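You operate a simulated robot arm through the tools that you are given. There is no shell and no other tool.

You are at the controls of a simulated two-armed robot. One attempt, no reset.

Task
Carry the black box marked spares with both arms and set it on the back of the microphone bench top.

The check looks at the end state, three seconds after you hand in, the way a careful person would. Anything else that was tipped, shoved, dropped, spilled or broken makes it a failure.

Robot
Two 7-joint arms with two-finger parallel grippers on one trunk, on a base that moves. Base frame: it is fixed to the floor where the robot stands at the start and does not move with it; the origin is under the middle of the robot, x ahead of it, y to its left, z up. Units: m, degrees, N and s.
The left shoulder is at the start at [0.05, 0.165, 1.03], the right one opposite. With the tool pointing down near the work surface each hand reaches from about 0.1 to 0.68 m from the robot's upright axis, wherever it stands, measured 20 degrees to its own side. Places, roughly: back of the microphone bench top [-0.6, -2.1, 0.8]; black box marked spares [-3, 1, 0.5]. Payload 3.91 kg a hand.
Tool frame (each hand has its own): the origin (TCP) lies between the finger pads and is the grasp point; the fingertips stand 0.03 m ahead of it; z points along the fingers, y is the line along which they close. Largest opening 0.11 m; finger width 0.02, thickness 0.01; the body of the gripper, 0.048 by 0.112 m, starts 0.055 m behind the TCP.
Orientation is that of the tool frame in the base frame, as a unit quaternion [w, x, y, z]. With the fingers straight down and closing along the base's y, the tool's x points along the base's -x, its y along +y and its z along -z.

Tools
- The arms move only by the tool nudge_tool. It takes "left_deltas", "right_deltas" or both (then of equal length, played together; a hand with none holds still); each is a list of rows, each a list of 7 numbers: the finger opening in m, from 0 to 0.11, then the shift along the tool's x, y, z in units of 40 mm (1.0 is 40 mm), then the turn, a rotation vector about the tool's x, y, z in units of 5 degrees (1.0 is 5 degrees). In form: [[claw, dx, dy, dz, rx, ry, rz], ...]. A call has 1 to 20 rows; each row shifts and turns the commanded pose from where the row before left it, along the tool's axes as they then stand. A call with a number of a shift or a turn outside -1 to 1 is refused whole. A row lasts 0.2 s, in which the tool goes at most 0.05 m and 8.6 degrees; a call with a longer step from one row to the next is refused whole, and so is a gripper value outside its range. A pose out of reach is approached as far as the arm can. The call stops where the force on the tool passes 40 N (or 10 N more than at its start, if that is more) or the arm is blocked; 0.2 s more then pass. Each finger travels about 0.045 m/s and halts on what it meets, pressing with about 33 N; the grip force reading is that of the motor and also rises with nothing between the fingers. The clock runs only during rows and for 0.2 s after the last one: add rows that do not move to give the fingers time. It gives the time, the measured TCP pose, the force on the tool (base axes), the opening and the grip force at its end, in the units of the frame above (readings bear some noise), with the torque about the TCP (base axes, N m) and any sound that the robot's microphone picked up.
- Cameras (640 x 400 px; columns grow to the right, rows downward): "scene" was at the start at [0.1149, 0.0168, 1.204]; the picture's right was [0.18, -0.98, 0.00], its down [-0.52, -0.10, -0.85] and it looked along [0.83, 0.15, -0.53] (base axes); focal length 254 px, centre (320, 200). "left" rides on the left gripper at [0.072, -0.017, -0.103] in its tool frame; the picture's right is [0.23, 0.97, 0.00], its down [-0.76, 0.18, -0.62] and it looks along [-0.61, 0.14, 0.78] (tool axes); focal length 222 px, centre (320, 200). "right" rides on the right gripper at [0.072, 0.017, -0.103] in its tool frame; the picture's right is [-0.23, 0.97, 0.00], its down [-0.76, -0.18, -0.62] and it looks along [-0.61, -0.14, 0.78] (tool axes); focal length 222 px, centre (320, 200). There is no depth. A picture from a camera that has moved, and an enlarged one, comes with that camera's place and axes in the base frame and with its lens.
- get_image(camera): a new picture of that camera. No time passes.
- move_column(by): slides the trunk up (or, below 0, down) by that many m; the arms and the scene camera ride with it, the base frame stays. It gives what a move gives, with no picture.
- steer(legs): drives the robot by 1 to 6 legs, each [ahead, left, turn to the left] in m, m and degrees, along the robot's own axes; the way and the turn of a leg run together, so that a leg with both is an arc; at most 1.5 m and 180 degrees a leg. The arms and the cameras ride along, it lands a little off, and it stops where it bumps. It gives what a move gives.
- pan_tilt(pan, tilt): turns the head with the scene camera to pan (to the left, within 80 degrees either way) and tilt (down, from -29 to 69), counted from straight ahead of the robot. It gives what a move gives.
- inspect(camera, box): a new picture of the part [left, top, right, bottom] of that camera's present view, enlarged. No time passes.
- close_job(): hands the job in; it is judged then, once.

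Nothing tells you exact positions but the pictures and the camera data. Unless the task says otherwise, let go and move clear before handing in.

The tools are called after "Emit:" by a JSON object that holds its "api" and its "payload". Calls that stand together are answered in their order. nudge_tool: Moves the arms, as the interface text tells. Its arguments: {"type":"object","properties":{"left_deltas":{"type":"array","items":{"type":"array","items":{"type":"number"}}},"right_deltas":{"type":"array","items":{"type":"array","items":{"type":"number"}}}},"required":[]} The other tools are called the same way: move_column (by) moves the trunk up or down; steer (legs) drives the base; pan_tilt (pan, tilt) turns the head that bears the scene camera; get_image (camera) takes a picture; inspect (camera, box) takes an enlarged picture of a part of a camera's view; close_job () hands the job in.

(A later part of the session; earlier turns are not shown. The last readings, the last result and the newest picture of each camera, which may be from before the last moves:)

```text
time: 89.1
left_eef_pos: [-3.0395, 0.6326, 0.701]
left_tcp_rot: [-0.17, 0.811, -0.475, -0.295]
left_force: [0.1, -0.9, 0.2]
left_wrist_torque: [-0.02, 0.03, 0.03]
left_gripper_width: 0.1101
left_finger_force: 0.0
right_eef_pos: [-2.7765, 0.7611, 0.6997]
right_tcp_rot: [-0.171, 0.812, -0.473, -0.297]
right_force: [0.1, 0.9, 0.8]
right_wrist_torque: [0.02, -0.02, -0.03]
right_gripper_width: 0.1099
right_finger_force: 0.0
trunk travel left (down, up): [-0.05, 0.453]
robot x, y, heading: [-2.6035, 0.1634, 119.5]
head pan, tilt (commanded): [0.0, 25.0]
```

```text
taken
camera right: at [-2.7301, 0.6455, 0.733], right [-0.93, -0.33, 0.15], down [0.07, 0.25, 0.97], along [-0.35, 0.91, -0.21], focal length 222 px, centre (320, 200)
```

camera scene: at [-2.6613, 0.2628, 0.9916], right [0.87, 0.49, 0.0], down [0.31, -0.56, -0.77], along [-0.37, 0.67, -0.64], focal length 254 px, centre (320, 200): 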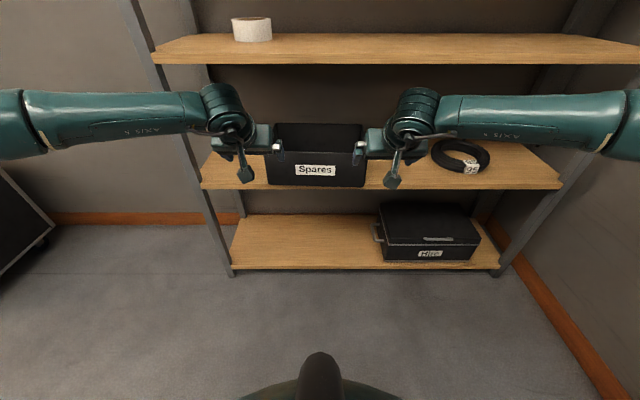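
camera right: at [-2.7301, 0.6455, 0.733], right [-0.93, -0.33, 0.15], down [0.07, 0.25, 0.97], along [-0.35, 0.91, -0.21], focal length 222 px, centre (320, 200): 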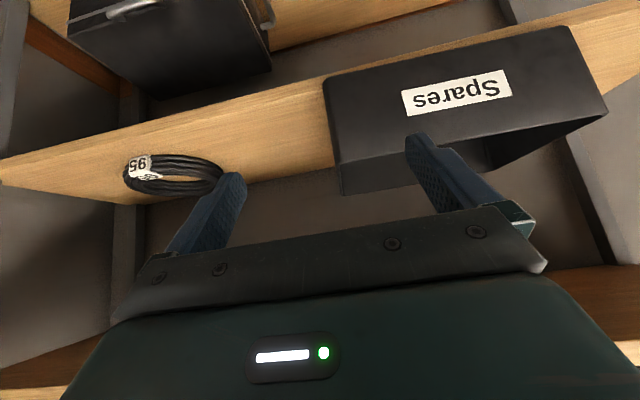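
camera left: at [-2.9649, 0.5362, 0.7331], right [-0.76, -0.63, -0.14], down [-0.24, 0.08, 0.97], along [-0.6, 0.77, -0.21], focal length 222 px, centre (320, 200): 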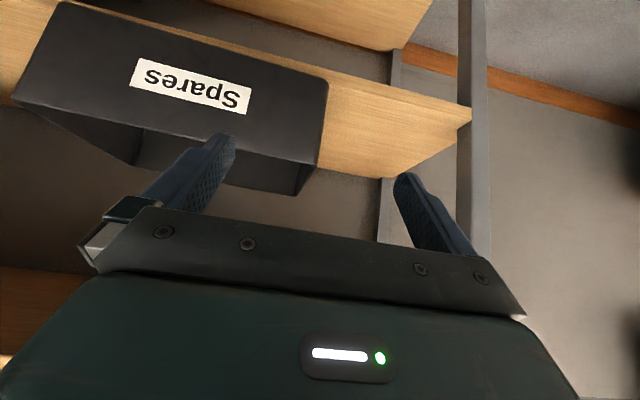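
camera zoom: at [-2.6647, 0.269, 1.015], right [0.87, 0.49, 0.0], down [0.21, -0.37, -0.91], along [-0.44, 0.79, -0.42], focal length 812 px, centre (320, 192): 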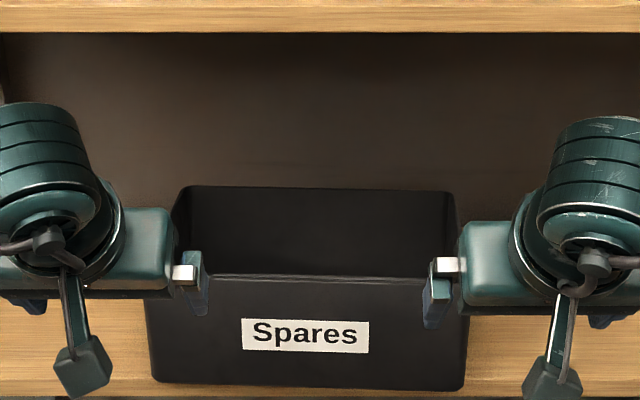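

The box sits ~0.85 m ahead, yawed about −3° relative to me. I'll align my heading with it, level the hands (z≈0.67) and approach part-way.

Emit:
{"api": "nudge_tool", "payload": {"left_deltas": [[0.11, 0.482, 0, 0.575, 0, 0, 0], [0.11, 0, 0, 0, 0, 0, 0]], "right_deltas": [[0.11, 0.482, 0, 0.575, 0, 0, 0], [0.11, -0.306, 0, 0.257, 0, 0, 0]]}}

Emit:
{"api": "steer", "payload": {"legs": [[0, 0.047, -2.7], [0.12, 0, 0]]}}

Emit:
{"api": "get_image", "payload": {"camera": "scene"}}

Emit:
{"api": "inspect", "payload": {"camera": "scene", "box": [200, 140, 440, 290]}}

Emit:
{"api": "get_image", "payload": {"camera": "left"}}

Emit:
{"api": "get_image", "payload": {"camera": "right"}}

```text
time: 89.7
left_eef_pos: [-3.0409, 0.6325, 0.6701]
left_tcp_rot: [-0.169, 0.812, -0.474, -0.296]
left_force: [1.1, -0.3, 0.4]
left_wrist_torque: [0.01, 0.0, -0.01]
left_gripper_width: 0.1099
left_finger_force: 0.1
right_eef_pos: [-2.783, 0.776, 0.67]
right_tcp_rot: [-0.171, 0.811, -0.474, -0.296]
right_force: [0.2, 0.4, 0.4]
right_wrist_torque: [-0.04, 0.04, -0.03]
right_gripper_width: 0.1097
right_finger_force: 0.0
trunk travel left (down, up): [-0.05, 0.453]
robot x, y, heading: [-2.6045, 0.1607, 119.7]
head pan, tilt (commanded): [0.0, 25.0]
```

```text
time: 91.6
left_eef_pos: [-3.1136, 0.739, 0.6701]
left_tcp_rot: [-0.177, 0.8, -0.493, -0.291]
left_force: [-0.7, -0.3, 0.2]
left_wrist_torque: [0.02, 0.0, -0.01]
left_gripper_width: 0.1102
left_finger_force: 0.1
right_eef_pos: [-2.8504, 0.8697, 0.6703]
right_tcp_rot: [-0.179, 0.8, -0.492, -0.293]
right_force: [0.1, -0.1, -0.2]
right_wrist_torque: [-0.02, 0.01, -0.02]
right_gripper_width: 0.1098
right_finger_force: 0.1
trunk travel left (down, up): [-0.05, 0.453]
robot x, y, heading: [-2.6965, 0.2486, 116.8]
head pan, tilt (commanded): [0.0, 25.0]
```

```text
taken
camera scene: at [-2.7555, 0.3574, 1.015], right [0.89, 0.45, 0.0], down [0.19, -0.38, -0.91], along [-0.41, 0.81, -0.42], focal length 254 px, centre (320, 200)
```

scene: 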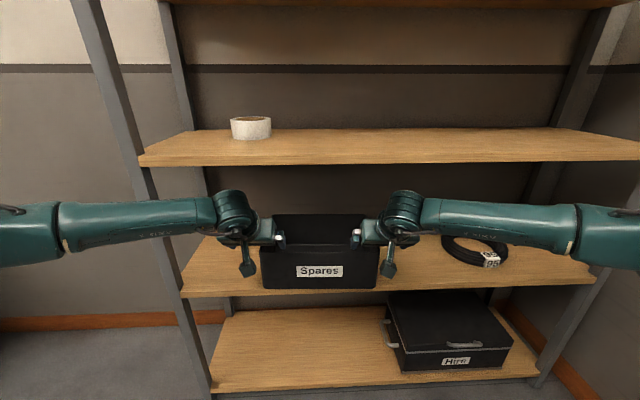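

```text
2.67 times, centred on (320, 215) of scene
camera zoom: at [-2.7555, 0.3574, 1.015], right [0.89, 0.45, 0.0], down [0.19, -0.38, -0.91], along [-0.41, 0.81, -0.42], focal length 677 px, centre (320, 160)
```

zoom: 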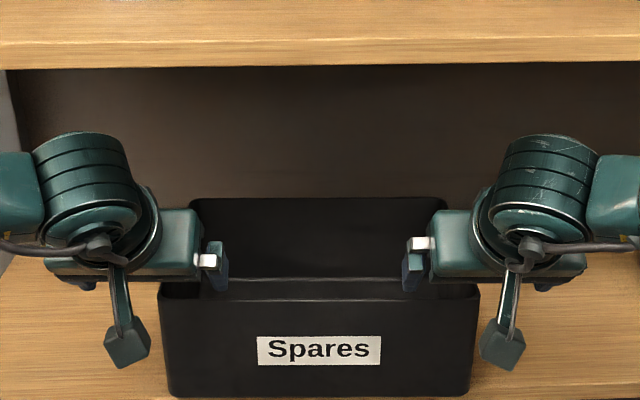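

```text
taken
camera left: at [-3.0432, 0.6389, 0.7028], right [-0.79, -0.59, -0.14], down [-0.24, 0.09, 0.97], along [-0.56, 0.8, -0.21], focal length 222 px, centre (320, 200)
```

left: 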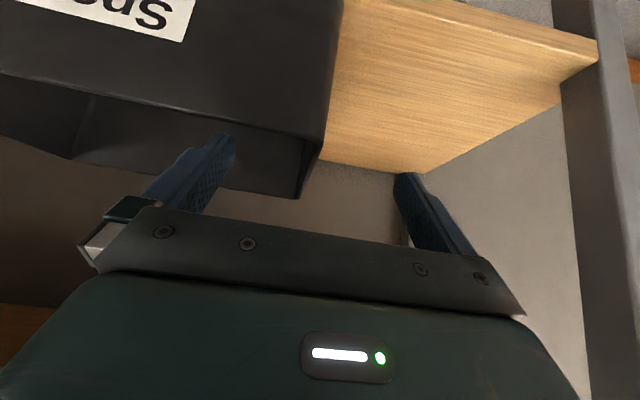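

```text
taken
camera right: at [-2.81, 0.7519, 0.7026], right [-0.95, -0.28, 0.15], down [0.08, 0.24, 0.97], along [-0.31, 0.93, -0.21], focal length 222 px, centre (320, 200)
```

right: 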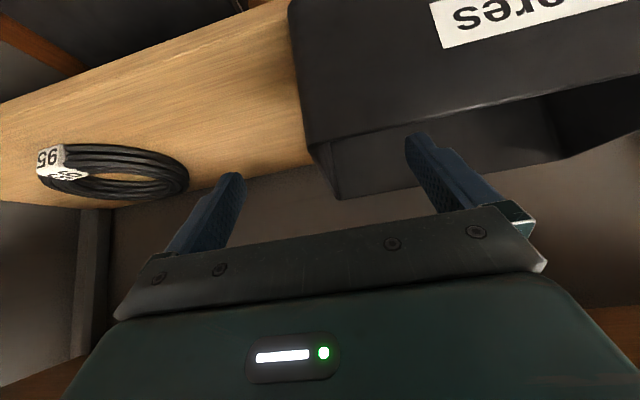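

Now the box is square to me and both walls are centred. Tilting to 45° for extra clearance under the upper shelf, then driving 10 cm forward so the hands come over the middle of the side walls.

Emit:
{"api": "nudge_tool", "payload": {"left_deltas": [[0.11, 0, 0, 0, 0, -1, 0]], "right_deltas": [[0.11, 0, -0.12, 0, 0, -1, 0]]}}

Emit:
{"api": "steer", "payload": {"legs": [[0.1, 0, 0]]}}

Emit:
{"api": "get_image", "payload": {"camera": "scene"}}

Emit:
{"api": "inspect", "payload": {"camera": "scene", "box": [200, 150, 440, 300]}}

Emit:
{"api": "get_image", "payload": {"camera": "left"}}

Emit:
{"api": "get_image", "payload": {"camera": "right"}}

```text
time: 92.0
left_eef_pos: [-3.1122, 0.7387, 0.6694]
left_tcp_rot: [-0.197, 0.787, -0.485, -0.326]
left_force: [0.1, -0.4, 0.3]
left_wrist_torque: [-0.01, 0.02, 0.0]
left_gripper_width: 0.1101
left_finger_force: 0.0
right_eef_pos: [-2.8456, 0.8735, 0.6707]
right_tcp_rot: [-0.2, 0.786, -0.485, -0.327]
right_force: [0.9, 0.8, 0.3]
right_wrist_torque: [-0.02, 0.0, -0.04]
right_gripper_width: 0.1099
right_finger_force: 0.2
trunk travel left (down, up): [-0.05, 0.453]
robot x, y, heading: [-2.7004, 0.2467, 116.7]
head pan, tilt (commanded): [0.0, 25.0]
```

```text
time: 93.2
left_eef_pos: [-3.1571, 0.8277, 0.67]
left_tcp_rot: [-0.198, 0.786, -0.486, -0.326]
left_force: [-0.3, -0.2, -0.7]
left_wrist_torque: [-0.03, -0.02, -0.01]
left_gripper_width: 0.11
left_finger_force: 0.0
right_eef_pos: [-2.8894, 0.9596, 0.6696]
right_tcp_rot: [-0.2, 0.785, -0.486, -0.327]
right_force: [-1.1, 0.2, 0.2]
right_wrist_torque: [0.0, -0.03, 0.01]
right_gripper_width: 0.1099
right_finger_force: 0.1
trunk travel left (down, up): [-0.05, 0.453]
robot x, y, heading: [-2.743, 0.3392, 116.6]
head pan, tilt (commanded): [0.0, 25.0]
```

```text
taken
camera scene: at [-2.7996, 0.4463, 1.015], right [0.9, 0.45, 0.0], down [0.19, -0.38, -0.91], along [-0.4, 0.81, -0.42], focal length 254 px, centre (320, 200)
```

scene: 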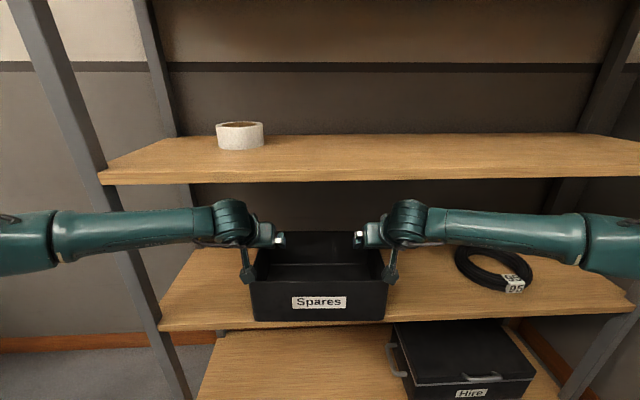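

```text
2.67 times, centred on (320, 225) of scene
camera zoom: at [-2.7996, 0.4463, 1.015], right [0.9, 0.45, 0.0], down [0.19, -0.38, -0.91], along [-0.4, 0.81, -0.42], focal length 677 px, centre (320, 133)
```

zoom: 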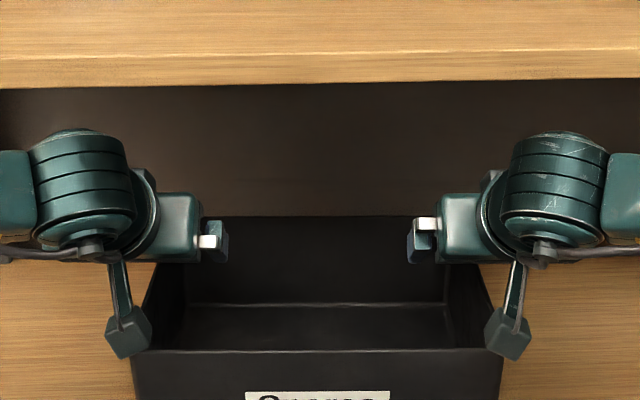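

```text
taken
camera left: at [-3.0854, 0.7256, 0.6919], right [-0.8, -0.58, -0.16], down [-0.2, 0.01, 0.98], along [-0.57, 0.81, -0.13], focal length 222 px, centre (320, 200)
```

left: 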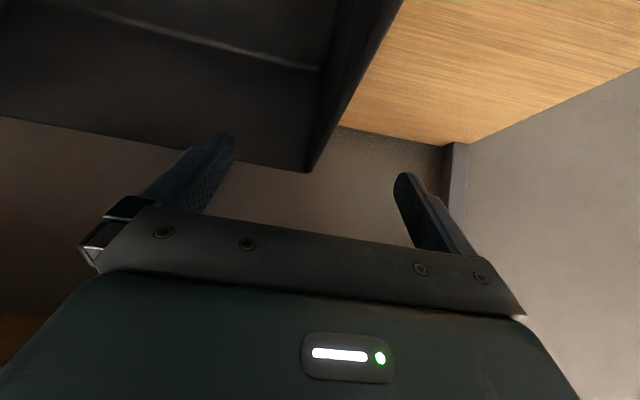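

```text
taken
camera right: at [-2.8482, 0.841, 0.6916], right [-0.94, -0.29, 0.16], down [0.12, 0.17, 0.98], along [-0.31, 0.94, -0.12], focal length 222 px, centre (320, 200)
```

right: 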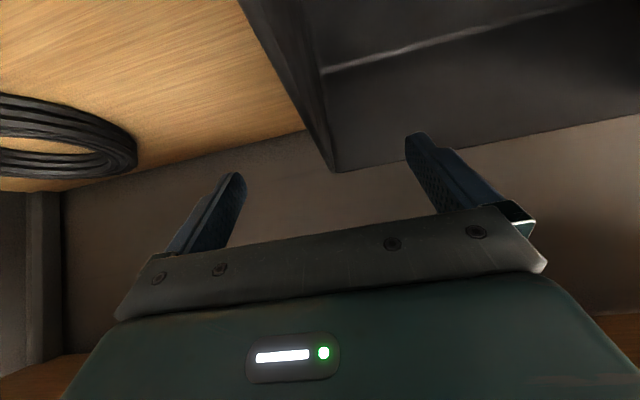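

Hands are over the middle of both walls (within ~1 cm) and clear of the upper shelf. Lowering to straddle the walls, with the tilt eased back to 40°.

Emit:
{"api": "nudge_tool", "payload": {"left_deltas": [[0.11, 0.125, 0, 0.405, 0, 0, 0], [0.11, 0, 0, 0, 0, 1, 0], [0.11, 0.209, 0, 0.249, 0, 0, 0], [0.11, 0.209, 0, 0.249, 0, 0, 0], [0.11, 0.209, 0, 0.249, 0, 0, 0]], "right_deltas": [[0.11, 0.125, 0.05, 0.405, 0, 0, 0], [0.11, 0, 0, 0, 0, 1, 0], [0.11, 0.209, 0, 0.249, 0, 0, 0], [0.11, 0.209, 0, 0.249, 0, 0, 0], [0.11, 0.209, 0, 0.249, 0, 0, 0]]}}

Emit:
{"api": "inspect", "payload": {"camera": "scene", "box": [200, 150, 440, 300]}}

Emit:
{"api": "get_image", "payload": {"camera": "left"}}

Emit:
{"api": "get_image", "payload": {"camera": "right"}}

```text
time: 94.4
left_eef_pos: [-3.1601, 0.8363, 0.6155]
left_tcp_rot: [-0.177, 0.8, -0.495, -0.291]
left_force: [-0.3, -0.4, 1.0]
left_wrist_torque: [0.01, -0.03, 0.0]
left_gripper_width: 0.1099
left_finger_force: 0.1
right_eef_pos: [-2.8943, 0.9679, 0.6153]
right_tcp_rot: [-0.18, 0.799, -0.494, -0.293]
right_force: [-0.5, -0.5, 0.2]
right_wrist_torque: [-0.03, -0.04, 0.01]
right_gripper_width: 0.11
right_finger_force: 0.0
trunk travel left (down, up): [-0.05, 0.453]
robot x, y, heading: [-2.7419, 0.3383, 116.4]
head pan, tilt (commanded): [0.0, 25.0]
```

```text
2.67 times, centred on (320, 225) of scene
camera zoom: at [-2.7996, 0.4463, 1.0151], right [0.9, 0.45, 0.0], down [0.19, -0.38, -0.91], along [-0.4, 0.81, -0.42], focal length 677 px, centre (320, 133)
```

zoom: 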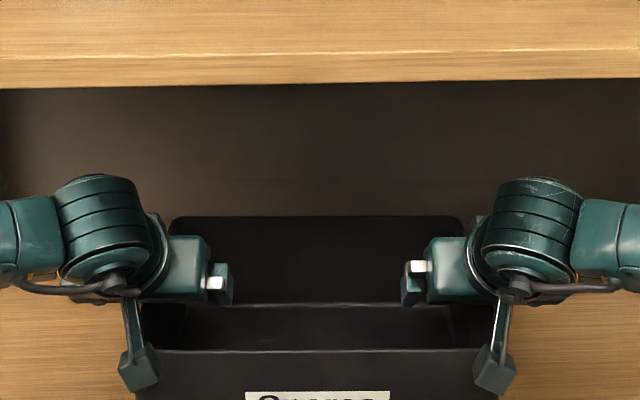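

```text
taken
camera left: at [-3.0901, 0.7357, 0.6484], right [-0.79, -0.59, -0.14], down [-0.24, 0.09, 0.97], along [-0.56, 0.8, -0.21], focal length 222 px, centre (320, 200)
```

left: 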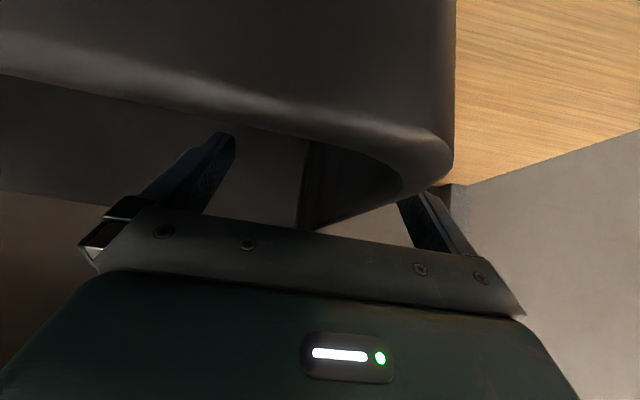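

```text
taken
camera right: at [-2.8547, 0.8492, 0.6479], right [-0.95, -0.28, 0.15], down [0.08, 0.24, 0.97], along [-0.31, 0.93, -0.21], focal length 222 px, centre (320, 200)
```

right: 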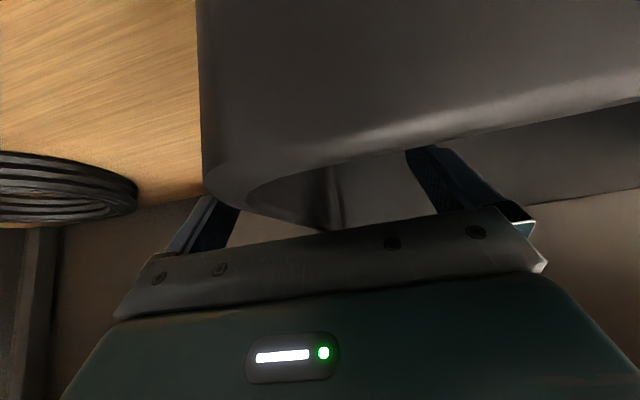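

Both grippers straddle the walls at mid-depth with no contact forces. Closing.

Emit:
{"api": "nudge_tool", "payload": {"left_deltas": [[0.0, 0, 0, 0, 0, 0, 0], [0.0, 0, 0, 0, 0, 0, 0], [0.0, 0, 0, 0, 0, 0, 0], [0.0, 0, 0, 0, 0, 0, 0], [0.0, 0, 0, 0, 0, 0, 0], [0.0, 0, 0, 0, 0, 0, 0], [0.0, 0, 0, 0, 0, 0, 0], [0.0, 0, 0, 0, 0, 0, 0]], "right_deltas": [[0.0, 0, 0, 0, 0, 0, 0], [0.0, 0, 0, 0, 0, 0, 0], [0.0, 0, 0, 0, 0, 0, 0], [0.0, 0, 0, 0, 0, 0, 0], [0.0, 0, 0, 0, 0, 0, 0], [0.0, 0, 0, 0, 0, 0, 0], [0.0, 0, 0, 0, 0, 0, 0], [0.0, 0, 0, 0, 0, 0, 0]]}}

Emit:
{"api": "inspect", "payload": {"camera": "scene", "box": [200, 150, 440, 300]}}

```text
time: 96.2
left_eef_pos: [-3.1591, 0.8358, 0.6164]
left_tcp_rot: [-0.178, 0.8, -0.494, -0.291]
left_force: [5.0, 4.7, 0.5]
left_wrist_torque: [-0.08, -0.06, 0.69]
left_gripper_width: 0.0048
left_finger_force: 33.2
right_eef_pos: [-2.8941, 0.9668, 0.6156]
right_tcp_rot: [-0.178, 0.8, -0.492, -0.293]
right_force: [-4.1, -4.1, 0.2]
right_wrist_torque: [0.38, -0.32, -0.03]
right_gripper_width: 0.0051
right_finger_force: 33.3
trunk travel left (down, up): [-0.05, 0.453]
robot x, y, heading: [-2.7421, 0.3361, 116.2]
head pan, tilt (commanded): [0.0, 25.0]
```

```text
2.67 times, centred on (320, 225) of scene
camera zoom: at [-2.7996, 0.4464, 1.015], right [0.9, 0.45, 0.0], down [0.19, -0.38, -0.91], along [-0.4, 0.81, -0.42], focal length 677 px, centre (320, 133)
```

zoom: 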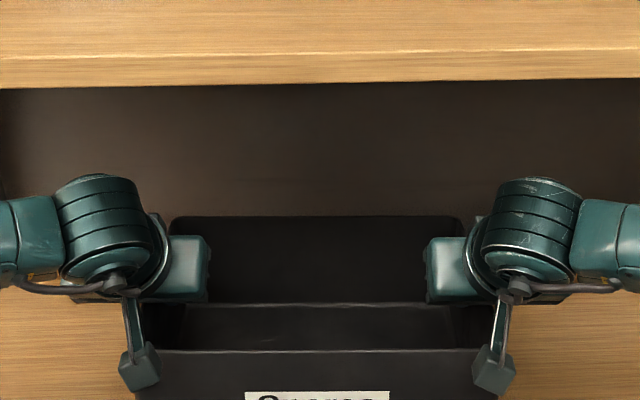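

Good grip on both walls. Test-lifting 2.5 cm with the trunk.

Emit:
{"api": "move_column", "payload": {"by": 0.025}}

Emit:
{"api": "get_image", "payload": {"camera": "scene"}}

Emit:
{"api": "get_image", "payload": {"camera": "left"}}

```text
time: 96.9
left_eef_pos: [-3.1595, 0.8361, 0.6412]
left_tcp_rot: [-0.177, 0.8, -0.495, -0.291]
left_force: [6.2, 6.4, -0.1]
left_wrist_torque: [-0.37, -0.18, 0.72]
left_gripper_width: 0.0047
left_finger_force: 32.6
right_eef_pos: [-2.8943, 0.9667, 0.6401]
right_tcp_rot: [-0.179, 0.8, -0.493, -0.292]
right_force: [-6.9, -5.6, -3.3]
right_wrist_torque: [0.61, -0.13, 0.02]
right_gripper_width: 0.0047
right_finger_force: 32.4
trunk travel left (down, up): [-0.075, 0.428]
robot x, y, heading: [-2.7421, 0.3356, 116.2]
head pan, tilt (commanded): [0.0, 25.0]
```

```text
taken
camera scene: at [-2.7998, 0.4467, 1.04], right [0.9, 0.45, 0.0], down [0.19, -0.38, -0.91], along [-0.4, 0.81, -0.42], focal length 254 px, centre (320, 200)
```

scene: 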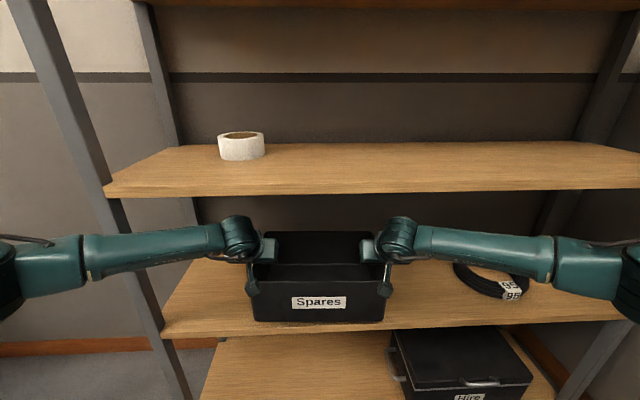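

```text
taken
camera left: at [-3.0898, 0.7358, 0.6731], right [-0.79, -0.59, -0.14], down [-0.24, 0.09, 0.97], along [-0.56, 0.8, -0.21], focal length 222 px, centre (320, 200)
```

left: 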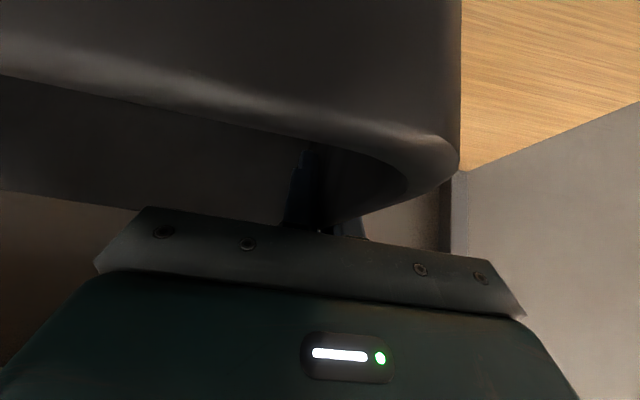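

The box is lifted evenly and light (~0.35 kg). Backing away from the shelf slowly.

Emit:
{"api": "steer", "payload": {"legs": [[-0.25, 0, 0]]}}

Emit:
{"api": "get_image", "payload": {"camera": "scene"}}

```text
time: 98.7
left_eef_pos: [-3.0506, 0.6158, 0.6397]
left_tcp_rot: [-0.178, 0.799, -0.496, -0.29]
left_force: [12.8, 9.1, -0.5]
left_wrist_torque: [0.14, 0.11, 0.74]
left_gripper_width: 0.0048
left_finger_force: 33.1
right_eef_pos: [-2.7843, 0.7471, 0.6399]
right_tcp_rot: [-0.178, 0.8, -0.494, -0.292]
right_force: [-12.0, -8.8, -2.9]
right_wrist_torque: [0.01, -0.47, 0.08]
right_gripper_width: 0.0049
right_finger_force: 32.6
trunk travel left (down, up): [-0.075, 0.428]
robot x, y, heading: [-2.636, 0.1174, 116.4]
head pan, tilt (commanded): [0.0, 25.0]
```

```text
taken
camera scene: at [-2.6903, 0.2266, 1.04], right [0.9, 0.44, 0.0], down [0.19, -0.38, -0.91], along [-0.4, 0.81, -0.42], focal length 254 px, centre (320, 200)
```

scene: 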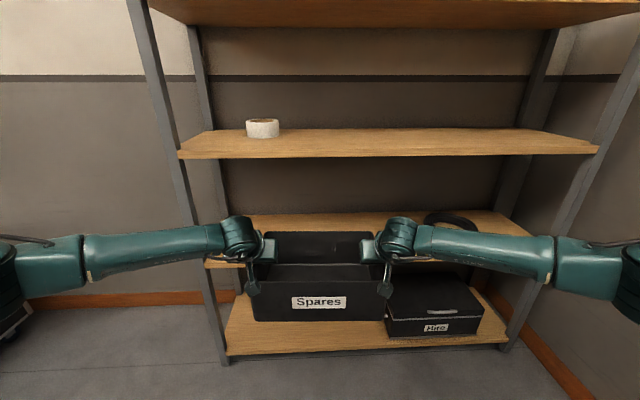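

Emit:
{"api": "steer", "payload": {"legs": [[-0.25, 0, 0]]}}

Emit:
{"api": "nudge_tool", "payload": {"left_deltas": [[0.0, 0, -0.05, 0, 0, 0, 0], [0.0, 0, 0, 0, 0, 0, 0]], "right_deltas": [[0.0, 0, 0.05, 0, 0, 0, 0], [0.0, 0, 0, 0, 0, 0, 0]]}}

Emit:
{"api": "pan_tilt", "payload": {"pan": -70, "tilt": 25}}

Emit:
{"api": "get_image", "payload": {"camera": "scene"}}

Emit:
{"api": "pan_tilt", "payload": {"pan": 70, "tilt": 25}}

Emit:
{"api": "get_image", "payload": {"camera": "scene"}}

```text
time: 100.5
left_eef_pos: [-2.9363, 0.3864, 0.6412]
left_tcp_rot: [-0.177, 0.8, -0.495, -0.29]
left_force: [0.0, 2.8, -1.5]
left_wrist_torque: [-0.16, 0.09, 0.72]
left_gripper_width: 0.0047
left_finger_force: 33.3
right_eef_pos: [-2.6714, 0.517, 0.6399]
right_tcp_rot: [-0.179, 0.8, -0.493, -0.293]
right_force: [-0.6, -3.6, -1.3]
right_wrist_torque: [0.22, -0.15, 0.02]
right_gripper_width: 0.0051
right_finger_force: 33.2
trunk travel left (down, up): [-0.075, 0.428]
robot x, y, heading: [-2.5235, -0.1116, 116.3]
head pan, tilt (commanded): [0.0, 25.0]
```

```text
time: 101.1
left_eef_pos: [-2.9363, 0.3877, 0.6411]
left_tcp_rot: [-0.177, 0.8, -0.494, -0.291]
left_force: [-11.4, -4.0, -1.6]
left_wrist_torque: [0.22, -0.87, -0.67]
left_gripper_width: 0.0052
left_finger_force: 33.2
right_eef_pos: [-2.6716, 0.5175, 0.6395]
right_tcp_rot: [-0.18, 0.799, -0.495, -0.291]
right_force: [11.5, 3.8, -1.3]
right_wrist_torque: [-0.24, 0.96, 1.01]
right_gripper_width: 0.0049
right_finger_force: 32.8
trunk travel left (down, up): [-0.075, 0.428]
robot x, y, heading: [-2.5177, -0.1165, 116.2]
head pan, tilt (commanded): [0.0, 25.0]
```

```text
time: 102.5
left_eef_pos: [-2.9371, 0.3872, 0.6404]
left_tcp_rot: [-0.177, 0.8, -0.494, -0.291]
left_force: [-22.3, -9.3, -3.0]
left_wrist_torque: [0.43, -0.65, -0.61]
left_gripper_width: 0.0047
left_finger_force: 33.1
right_eef_pos: [-2.6721, 0.5175, 0.6382]
right_tcp_rot: [-0.179, 0.799, -0.494, -0.291]
right_force: [21.9, 9.0, -0.9]
right_wrist_torque: [-0.48, 0.81, 0.9]
right_gripper_width: 0.0048
right_finger_force: 33.2
trunk travel left (down, up): [-0.075, 0.428]
robot x, y, heading: [-2.5223, -0.1152, 116.2]
head pan, tilt (commanded): [-70.0, 25.0]
```

```text
taken
camera scene: at [-2.4717, -0.019, 1.04], right [0.73, -0.69, 0.0], down [-0.29, -0.31, -0.91], along [0.62, 0.66, -0.42], focal length 254 px, centre (320, 200)
```

scene: 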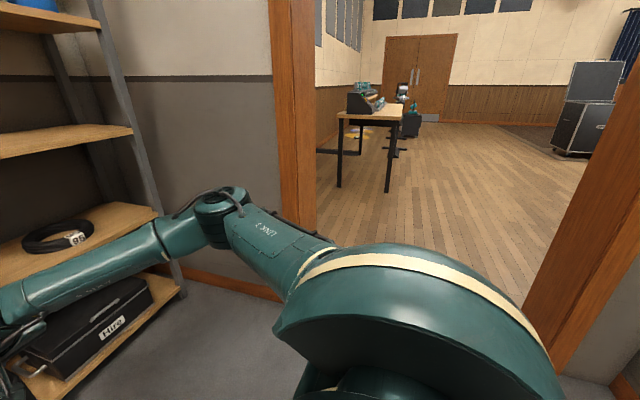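

```text
time: 104.8
left_eef_pos: [-2.9354, 0.3871, 0.6396]
left_tcp_rot: [-0.175, 0.801, -0.493, -0.291]
left_force: [-20.6, -9.1, -1.7]
left_wrist_torque: [0.35, -0.6, -0.63]
left_gripper_width: 0.0046
left_finger_force: 33.1
right_eef_pos: [-2.672, 0.517, 0.6391]
right_tcp_rot: [-0.179, 0.799, -0.494, -0.292]
right_force: [21.6, 9.5, -0.5]
right_wrist_torque: [-0.41, 0.74, 0.84]
right_gripper_width: 0.005
right_finger_force: 33.1
trunk travel left (down, up): [-0.075, 0.428]
robot x, y, heading: [-2.5206, -0.1189, 116.6]
head pan, tilt (commanded): [70.0, 25.0]
```

```text
taken
camera scene: at [-2.6267, -0.0961, 1.04], right [-0.11, 0.99, 0.0], down [0.42, 0.05, -0.91], along [-0.9, -0.1, -0.42], focal length 254 px, centre (320, 200)
```

scene: 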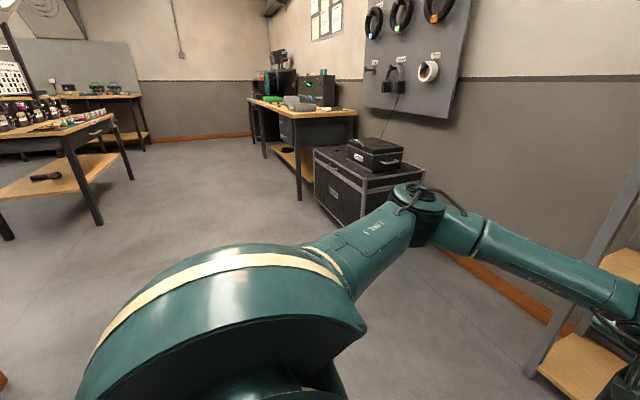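

The elbows stay within ~0.4 m. I'll relax the slight squeeze between the hands, then turn right to face the exit doorway.

Emit:
{"api": "nudge_tool", "payload": {"left_deltas": [[0.0, 0, 0.045, 0, 0, 0, 0], [0.0, 0, 0, 0, 0, 0, 0]], "right_deltas": [[0.0, 0, -0.045, 0, 0, 0, 0], [0.0, 0, 0, 0, 0, 0, 0]]}}

Emit:
{"api": "pan_tilt", "payload": {"pan": 0, "tilt": 25}}

Emit:
{"api": "steer", "payload": {"legs": [[0, 0, -45]]}}

Emit:
{"api": "get_image", "payload": {"camera": "scene"}}

```text
time: 105.4
left_eef_pos: [-2.9357, 0.3877, 0.6401]
left_tcp_rot: [-0.177, 0.8, -0.495, -0.29]
left_force: [-14.5, -6.7, -0.6]
left_wrist_torque: [-0.12, -0.24, 0.18]
left_gripper_width: 0.0049
left_finger_force: 32.5
right_eef_pos: [-2.6713, 0.5164, 0.6393]
right_tcp_rot: [-0.178, 0.8, -0.493, -0.292]
right_force: [14.5, 6.4, -3.0]
right_wrist_torque: [0.21, 0.02, -0.11]
right_gripper_width: 0.0046
right_finger_force: 33.3
trunk travel left (down, up): [-0.075, 0.428]
robot x, y, heading: [-2.5215, -0.1117, 116.5]
head pan, tilt (commanded): [70.0, 25.0]
```

```text
time: 106.8
left_eef_pos: [-2.9367, 0.387, 0.6411]
left_tcp_rot: [-0.178, 0.799, -0.494, -0.291]
left_force: [-11.9, -6.0, 0.4]
left_wrist_torque: [-0.02, -0.29, 0.11]
left_gripper_width: 0.0049
left_finger_force: 32.5
right_eef_pos: [-2.6703, 0.5171, 0.639]
right_tcp_rot: [-0.179, 0.799, -0.494, -0.292]
right_force: [12.0, 6.4, -4.0]
right_wrist_torque: [0.21, -0.1, -0.15]
right_gripper_width: 0.0049
right_finger_force: 33.7
trunk travel left (down, up): [-0.075, 0.428]
robot x, y, heading: [-2.522, -0.1146, 116.2]
head pan, tilt (commanded): [0.0, 25.0]
```

```text
time: 109.3
left_eef_pos: [-2.4509, 0.5351, 0.6408]
left_tcp_rot: [0.276, -0.544, 0.767, 0.199]
left_force: [-10.7, 2.7, 0.1]
left_wrist_torque: [0.0, -0.32, 0.02]
left_gripper_width: 0.0049
left_finger_force: 33.4
right_eef_pos: [-2.1729, 0.4338, 0.6396]
right_tcp_rot: [0.278, -0.544, 0.766, 0.199]
right_force: [11.1, -2.5, -3.1]
right_wrist_torque: [-0.2, -0.23, -0.28]
right_gripper_width: 0.0048
right_finger_force: 33.6
trunk travel left (down, up): [-0.075, 0.428]
robot x, y, heading: [-2.5182, -0.1133, 70.4]
head pan, tilt (commanded): [0.0, 25.0]
```

```text
taken
camera scene: at [-2.4817, 0.0025, 1.04], right [0.94, -0.33, 0.0], down [-0.14, -0.4, -0.91], along [0.3, 0.85, -0.42], focal length 254 px, centre (320, 200)
```

scene: 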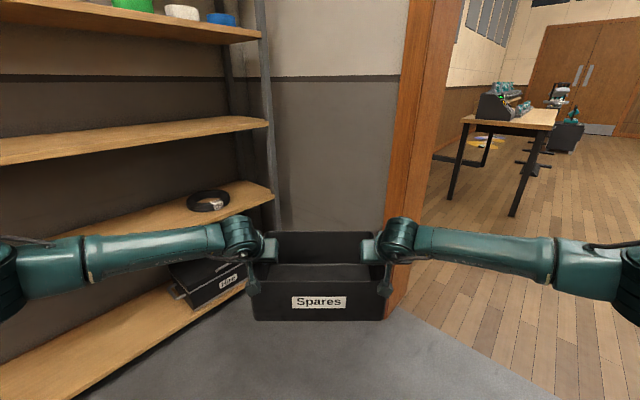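

Emit:
{"api": "steer", "payload": {"legs": [[0, 0, -40.5]]}}

Emit:
{"api": "get_image", "payload": {"camera": "scene"}}

```text
time: 111.6
left_eef_pos: [-2.0426, 0.3297, 0.6414]
left_tcp_rot: [0.328, -0.24, 0.909, 0.089]
left_force: [-0.6, -0.5, -0.4]
left_wrist_torque: [-0.13, -0.08, 0.09]
left_gripper_width: 0.005
left_finger_force: 33.3
right_eef_pos: [-1.8993, 0.0717, 0.6392]
right_tcp_rot: [0.331, -0.24, 0.908, 0.089]
right_force: [0.7, 0.6, -2.7]
right_wrist_torque: [-0.19, -0.13, -0.25]
right_gripper_width: 0.0048
right_finger_force: 33.0
trunk travel left (down, up): [-0.075, 0.428]
robot x, y, heading: [-2.5211, -0.1126, 29.8]
head pan, tilt (commanded): [0.0, 25.0]
```

```text
taken
camera scene: at [-2.4161, -0.0524, 1.04], right [0.49, -0.87, 0.0], down [-0.37, -0.21, -0.91], along [0.79, 0.45, -0.42], focal length 254 px, centre (320, 200)
```

scene: 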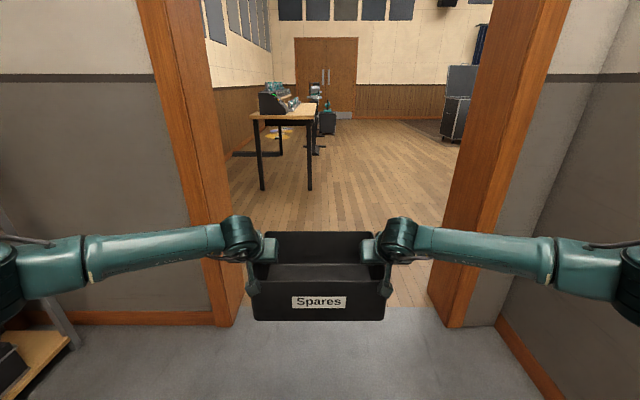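

Facing the exit. I'll zoom on the jambs to measure the centre offset.

Emit:
{"api": "inspect", "payload": {"camera": "scene", "box": [160, 200, 260, 350]}}

Emit:
{"api": "inspect", "payload": {"camera": "scene", "box": [400, 200, 520, 350]}}

```text
2.67 times, centred on (210, 275) of scene
camera zoom: at [-2.4161, -0.0524, 1.04], right [0.49, -0.87, 0.0], down [-0.37, -0.21, -0.91], along [0.79, 0.45, -0.42], focal length 677 px, centre (613, 0)
```

zoom: 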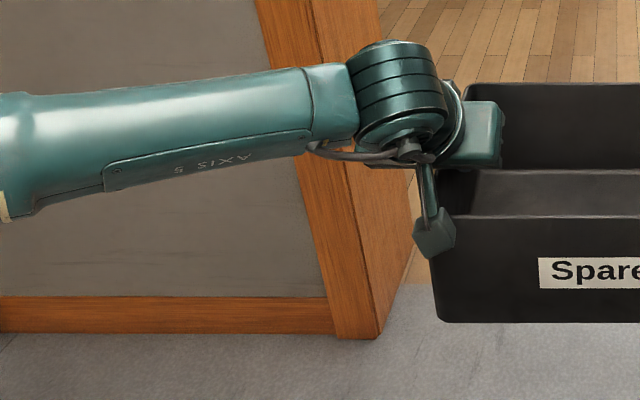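

```text
2.67 times, centred on (460, 275) of scene
camera zoom: at [-2.4161, -0.0524, 1.04], right [0.49, -0.87, 0.0], down [-0.37, -0.21, -0.91], along [0.79, 0.45, -0.42], focal length 677 px, centre (-53, 0)
```

zoom: 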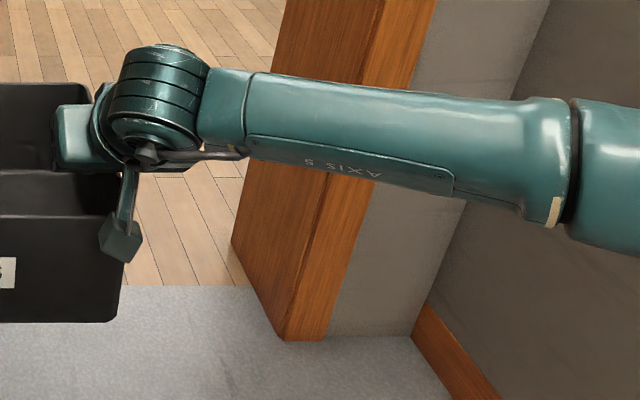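

Opening is 1.01 m wide, its centre 9 cm to my right. Shifting right and moving ahead in stages.

Emit:
{"api": "steer", "payload": {"legs": [[0, -0.09, 0]]}}

Emit:
{"api": "steer", "payload": {"legs": [[0.45, 0, 0]]}}

Emit:
{"api": "get_image", "payload": {"camera": "scene"}}

```text
time: 113.0
left_eef_pos: [-1.9972, 0.2509, 0.6412]
left_tcp_rot: [0.329, -0.239, 0.909, 0.089]
left_force: [0.2, -1.1, -1.1]
left_wrist_torque: [-0.08, 0.06, 0.21]
left_gripper_width: 0.0047
left_finger_force: 33.4
right_eef_pos: [-1.8539, -0.0081, 0.6394]
right_tcp_rot: [0.33, -0.24, 0.909, 0.089]
right_force: [-0.1, 0.3, -3.0]
right_wrist_torque: [-0.01, -0.15, -0.19]
right_gripper_width: 0.0046
right_finger_force: 33.2
trunk travel left (down, up): [-0.075, 0.428]
robot x, y, heading: [-2.4747, -0.1914, 29.3]
head pan, tilt (commanded): [0.0, 25.0]
```

```text
time: 115.8
left_eef_pos: [-1.6048, 0.4696, 0.6407]
left_tcp_rot: [0.329, -0.239, 0.909, 0.089]
left_force: [0.7, 1.0, -1.4]
left_wrist_torque: [0.06, -0.05, 0.18]
left_gripper_width: 0.0048
left_finger_force: 32.8
right_eef_pos: [-1.4637, 0.2126, 0.6395]
right_tcp_rot: [0.33, -0.24, 0.909, 0.088]
right_force: [0.0, 0.8, -1.2]
right_wrist_torque: [-0.04, 0.04, -0.15]
right_gripper_width: 0.0051
right_finger_force: 32.8
trunk travel left (down, up): [-0.075, 0.428]
robot x, y, heading: [-2.0866, 0.0311, 29.4]
head pan, tilt (commanded): [0.0, 25.0]
```

```text
taken
camera scene: at [-1.9801, 0.0894, 1.04], right [0.49, -0.87, 0.0], down [-0.37, -0.21, -0.91], along [0.79, 0.44, -0.42], focal length 254 px, centre (320, 200)
```

scene: 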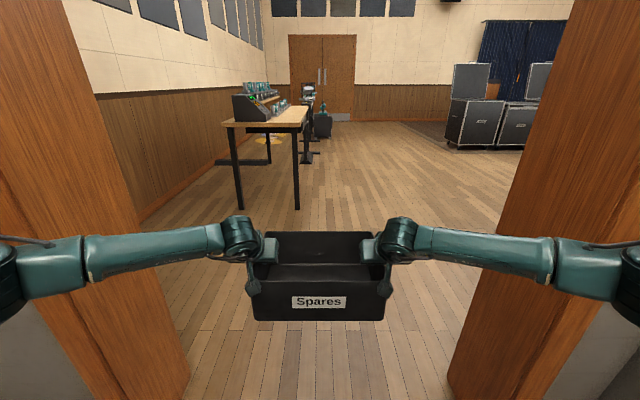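

Centred in the doorway. Continuing ahead into the hall.

Emit:
{"api": "steer", "payload": {"legs": [[0.5, 0, 0]]}}

Emit:
{"api": "get_image", "payload": {"camera": "scene"}}

```text
time: 118.7
left_eef_pos: [-1.1767, 0.7199, 0.6429]
left_tcp_rot: [0.328, -0.243, 0.908, 0.09]
left_force: [0.1, -0.4, -1.4]
left_wrist_torque: [0.07, -0.06, 0.2]
left_gripper_width: 0.0048
left_finger_force: 33.0
right_eef_pos: [-1.0336, 0.462, 0.6398]
right_tcp_rot: [0.328, -0.244, 0.908, 0.09]
right_force: [-0.2, -0.1, -1.3]
right_wrist_torque: [-0.08, 0.04, -0.14]
right_gripper_width: 0.0048
right_finger_force: 32.6
trunk travel left (down, up): [-0.075, 0.428]
robot x, y, heading: [-1.6539, 0.273, 29.6]
head pan, tilt (commanded): [0.0, 25.0]
```

```text
taken
camera scene: at [-1.5496, 0.335, 1.04], right [0.5, -0.87, 0.0], down [-0.37, -0.21, -0.91], along [0.79, 0.45, -0.42], focal length 254 px, centre (320, 200)
```

scene: 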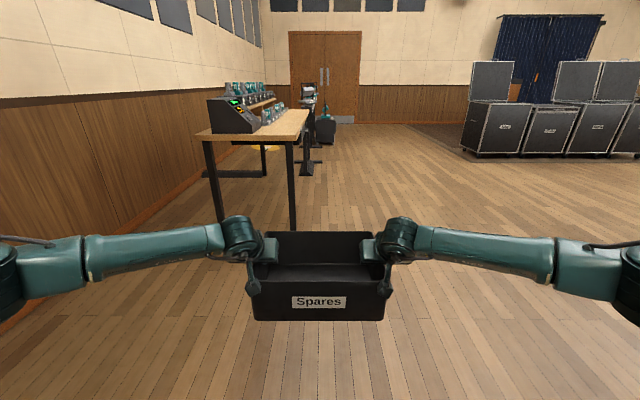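

Emit:
{"api": "steer", "payload": {"legs": [[0.62, 0, 0]]}}

Emit:
{"api": "steer", "payload": {"legs": [[0, 0, -45]]}}

Emit:
{"api": "get_image", "payload": {"camera": "scene"}}

```text
time: 122.2
left_eef_pos: [-0.6421, 1.0234, 0.6406]
left_tcp_rot: [0.328, -0.242, 0.909, 0.09]
left_force: [1.0, 0.2, -1.9]
left_wrist_torque: [0.09, -0.05, 0.21]
left_gripper_width: 0.005
left_finger_force: 32.8
right_eef_pos: [-0.4989, 0.7658, 0.6397]
right_tcp_rot: [0.33, -0.242, 0.908, 0.089]
right_force: [-0.8, 0.9, -2.0]
right_wrist_torque: [-0.03, 0.03, -0.12]
right_gripper_width: 0.005
right_finger_force: 33.2
trunk travel left (down, up): [-0.075, 0.428]
robot x, y, heading: [-1.1153, 0.579, 29.4]
head pan, tilt (commanded): [0.0, 25.0]
```

```text
time: 124.6
left_eef_pos: [-0.4672, 0.5514, 0.6413]
left_tcp_rot: [0.337, 0.128, 0.932, -0.044]
left_force: [0.4, 0.0, -1.8]
left_wrist_torque: [0.05, -0.07, 0.17]
left_gripper_width: 0.0051
left_finger_force: 32.9
right_eef_pos: [-0.5499, 0.2685, 0.6393]
right_tcp_rot: [0.338, 0.128, 0.931, -0.045]
right_force: [0.7, 0.2, -2.8]
right_wrist_torque: [-0.02, 0.03, -0.17]
right_gripper_width: 0.0049
right_finger_force: 33.4
trunk travel left (down, up): [-0.075, 0.428]
robot x, y, heading: [-1.1181, 0.5825, -15.4]
head pan, tilt (commanded): [0.0, 25.0]
```

```text
taken
camera scene: at [-1.0035, 0.547, 1.04], right [-0.27, -0.96, 0.0], down [-0.41, 0.11, -0.91], along [0.87, -0.25, -0.42], focal length 254 px, centre (320, 200)
```

scene: 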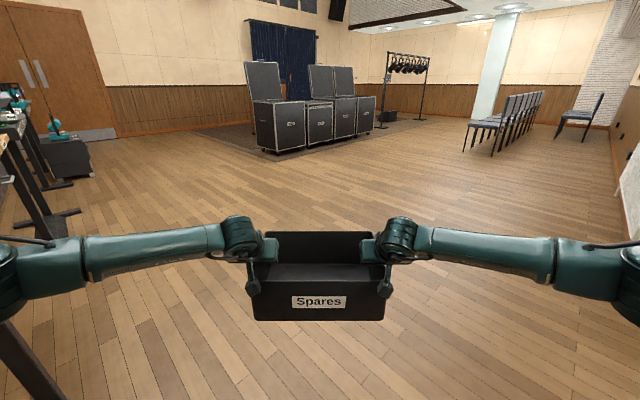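

Clear floor ahead. Driving diagonally out into the hall, then I'll turn to face the other doorway.

Emit:
{"api": "steer", "payload": {"legs": [[1.0, 0, 0]]}}

Emit:
{"api": "steer", "payload": {"legs": [[0, 0, -90], [0, 0, -44]]}}

Emit:
{"api": "get_image", "payload": {"camera": "scene"}}

```text
time: 129.8
left_eef_pos: [0.4925, 0.2724, 0.6404]
left_tcp_rot: [0.337, 0.132, 0.931, -0.045]
left_force: [0.5, -0.2, -1.7]
left_wrist_torque: [0.03, -0.05, 0.18]
left_gripper_width: 0.0047
left_finger_force: 33.6
right_eef_pos: [0.4069, -0.0088, 0.6402]
right_tcp_rot: [0.338, 0.131, 0.931, -0.047]
right_force: [0.3, -0.3, -2.2]
right_wrist_torque: [-0.04, 0.02, -0.14]
right_gripper_width: 0.005
right_finger_force: 32.8
trunk travel left (down, up): [-0.075, 0.428]
robot x, y, heading: [-0.1598, 0.3036, -15.9]
head pan, tilt (commanded): [0.0, 25.0]
```

```text
time: 136.0
left_eef_pos: [-0.6216, -0.1513, 0.6402]
left_tcp_rot: [0.094, 0.905, 0.255, -0.326]
left_force: [0.0, 0.4, -1.2]
left_wrist_torque: [0.05, -0.07, 0.18]
left_gripper_width: 0.0051
left_finger_force: 33.4
right_eef_pos: [-0.7721, 0.1008, 0.6391]
right_tcp_rot: [0.093, 0.904, 0.256, -0.329]
right_force: [0.5, -0.6, -1.7]
right_wrist_torque: [-0.02, 0.1, -0.13]
right_gripper_width: 0.0051
right_finger_force: 33.3
trunk travel left (down, up): [-0.075, 0.428]
robot x, y, heading: [-0.1578, 0.3055, -148.4]
head pan, tilt (commanded): [0.0, 25.0]
```

```text
taken
camera scene: at [-0.2649, 0.2422, 1.04], right [-0.52, 0.85, 0.0], down [0.36, 0.22, -0.91], along [-0.77, -0.47, -0.42], focal length 254 px, centre (320, 200)
```

scene: 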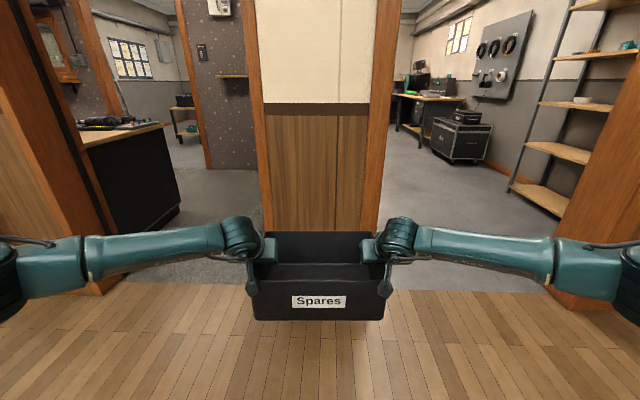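

Both doorways are ahead. I'll sidestep left to line up with the left doorway and raise the trunk for a better view of the bench.

Emit:
{"api": "steer", "payload": {"legs": [[0, 0.72, -2.0]]}}

Emit:
{"api": "move_column", "payload": {"by": 0.3}}

Emit:
{"api": "get_image", "payload": {"camera": "scene"}}

```text
time: 142.8
left_eef_pos: [-0.2771, -0.7586, 0.6402]
left_tcp_rot: [0.087, 0.91, 0.235, -0.329]
left_force: [-0.7, -0.6, -1.3]
left_wrist_torque: [0.02, 0.02, 0.14]
left_gripper_width: 0.0047
left_finger_force: 33.2
right_eef_pos: [-0.4184, -0.4976, 0.6383]
right_tcp_rot: [0.087, 0.91, 0.236, -0.33]
right_force: [-0.1, -1.1, -1.8]
right_wrist_torque: [0.03, 0.05, -0.17]
right_gripper_width: 0.005
right_finger_force: 33.1
trunk travel left (down, up): [-0.075, 0.428]
robot x, y, heading: [0.2053, -0.3166, -150.9]
head pan, tilt (commanded): [0.0, 25.0]
```

```text
time: 145.8
left_eef_pos: [-0.2784, -0.7561, 0.9401]
left_tcp_rot: [0.087, 0.911, 0.235, -0.329]
left_force: [0.8, -0.7, -2.1]
left_wrist_torque: [-0.04, 0.01, 0.17]
left_gripper_width: 0.0049
left_finger_force: 33.3
right_eef_pos: [-0.4187, -0.4982, 0.9401]
right_tcp_rot: [0.087, 0.91, 0.236, -0.33]
right_force: [0.6, -1.2, -1.2]
right_wrist_torque: [0.03, -0.06, -0.14]
right_gripper_width: 0.0047
right_finger_force: 33.0
trunk travel left (down, up): [-0.375, 0.128]
robot x, y, heading: [0.2023, -0.3168, -150.8]
head pan, tilt (commanded): [0.0, 25.0]
```

```text
taken
camera scene: at [0.095, -0.3786, 1.3399], right [-0.48, 0.88, 0.0], down [0.37, 0.2, -0.91], along [-0.79, -0.44, -0.42], focal length 254 px, centre (320, 200)
```

scene: 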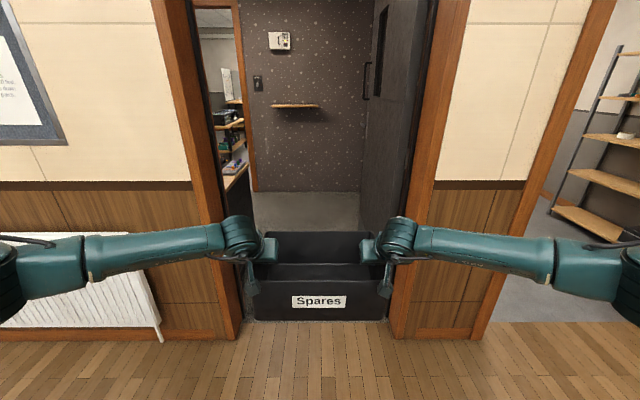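

Door 1 is ahead with a black door leaf open on its right side. Measuring the opening.

Emit:
{"api": "inspect", "payload": {"camera": "scene", "box": [180, 220, 300, 345]}}

Emit:
{"api": "inspect", "payload": {"camera": "scene", "box": [350, 220, 480, 345]}}

Emit:
{"api": "inspect", "payload": {"camera": "scene", "box": [180, 0, 460, 240]}}

```text
3.20 times, centred on (240, 282) of scene
camera zoom: at [0.095, -0.3786, 1.3399], right [-0.48, 0.88, 0.0], down [0.37, 0.2, -0.91], along [-0.79, -0.44, -0.42], focal length 812 px, centre (576, -64)
```

zoom: 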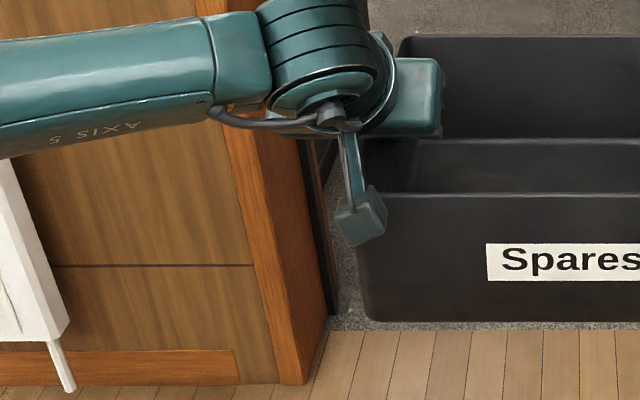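

```text
3.20 times, centred on (415, 282) of scene
camera zoom: at [0.095, -0.3786, 1.3399], right [-0.48, 0.88, 0.0], down [0.37, 0.2, -0.91], along [-0.79, -0.44, -0.42], focal length 812 px, centre (16, -64)
```

zoom: 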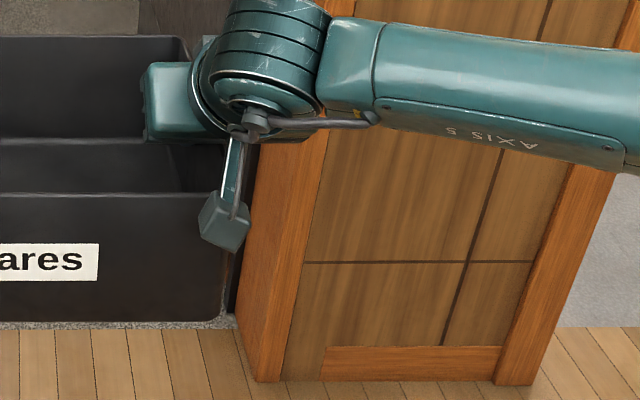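

```text
1.67 times, centred on (320, 120) of scene
camera zoom: at [0.095, -0.3786, 1.3399], right [-0.48, 0.88, 0.0], down [0.37, 0.2, -0.91], along [-0.79, -0.44, -0.42], focal length 423 px, centre (320, 333)
```

zoom: 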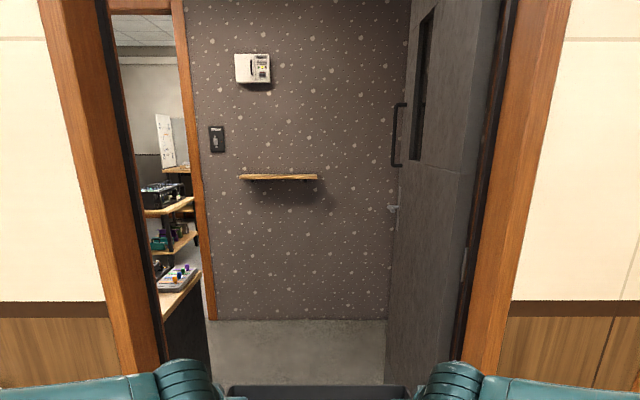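

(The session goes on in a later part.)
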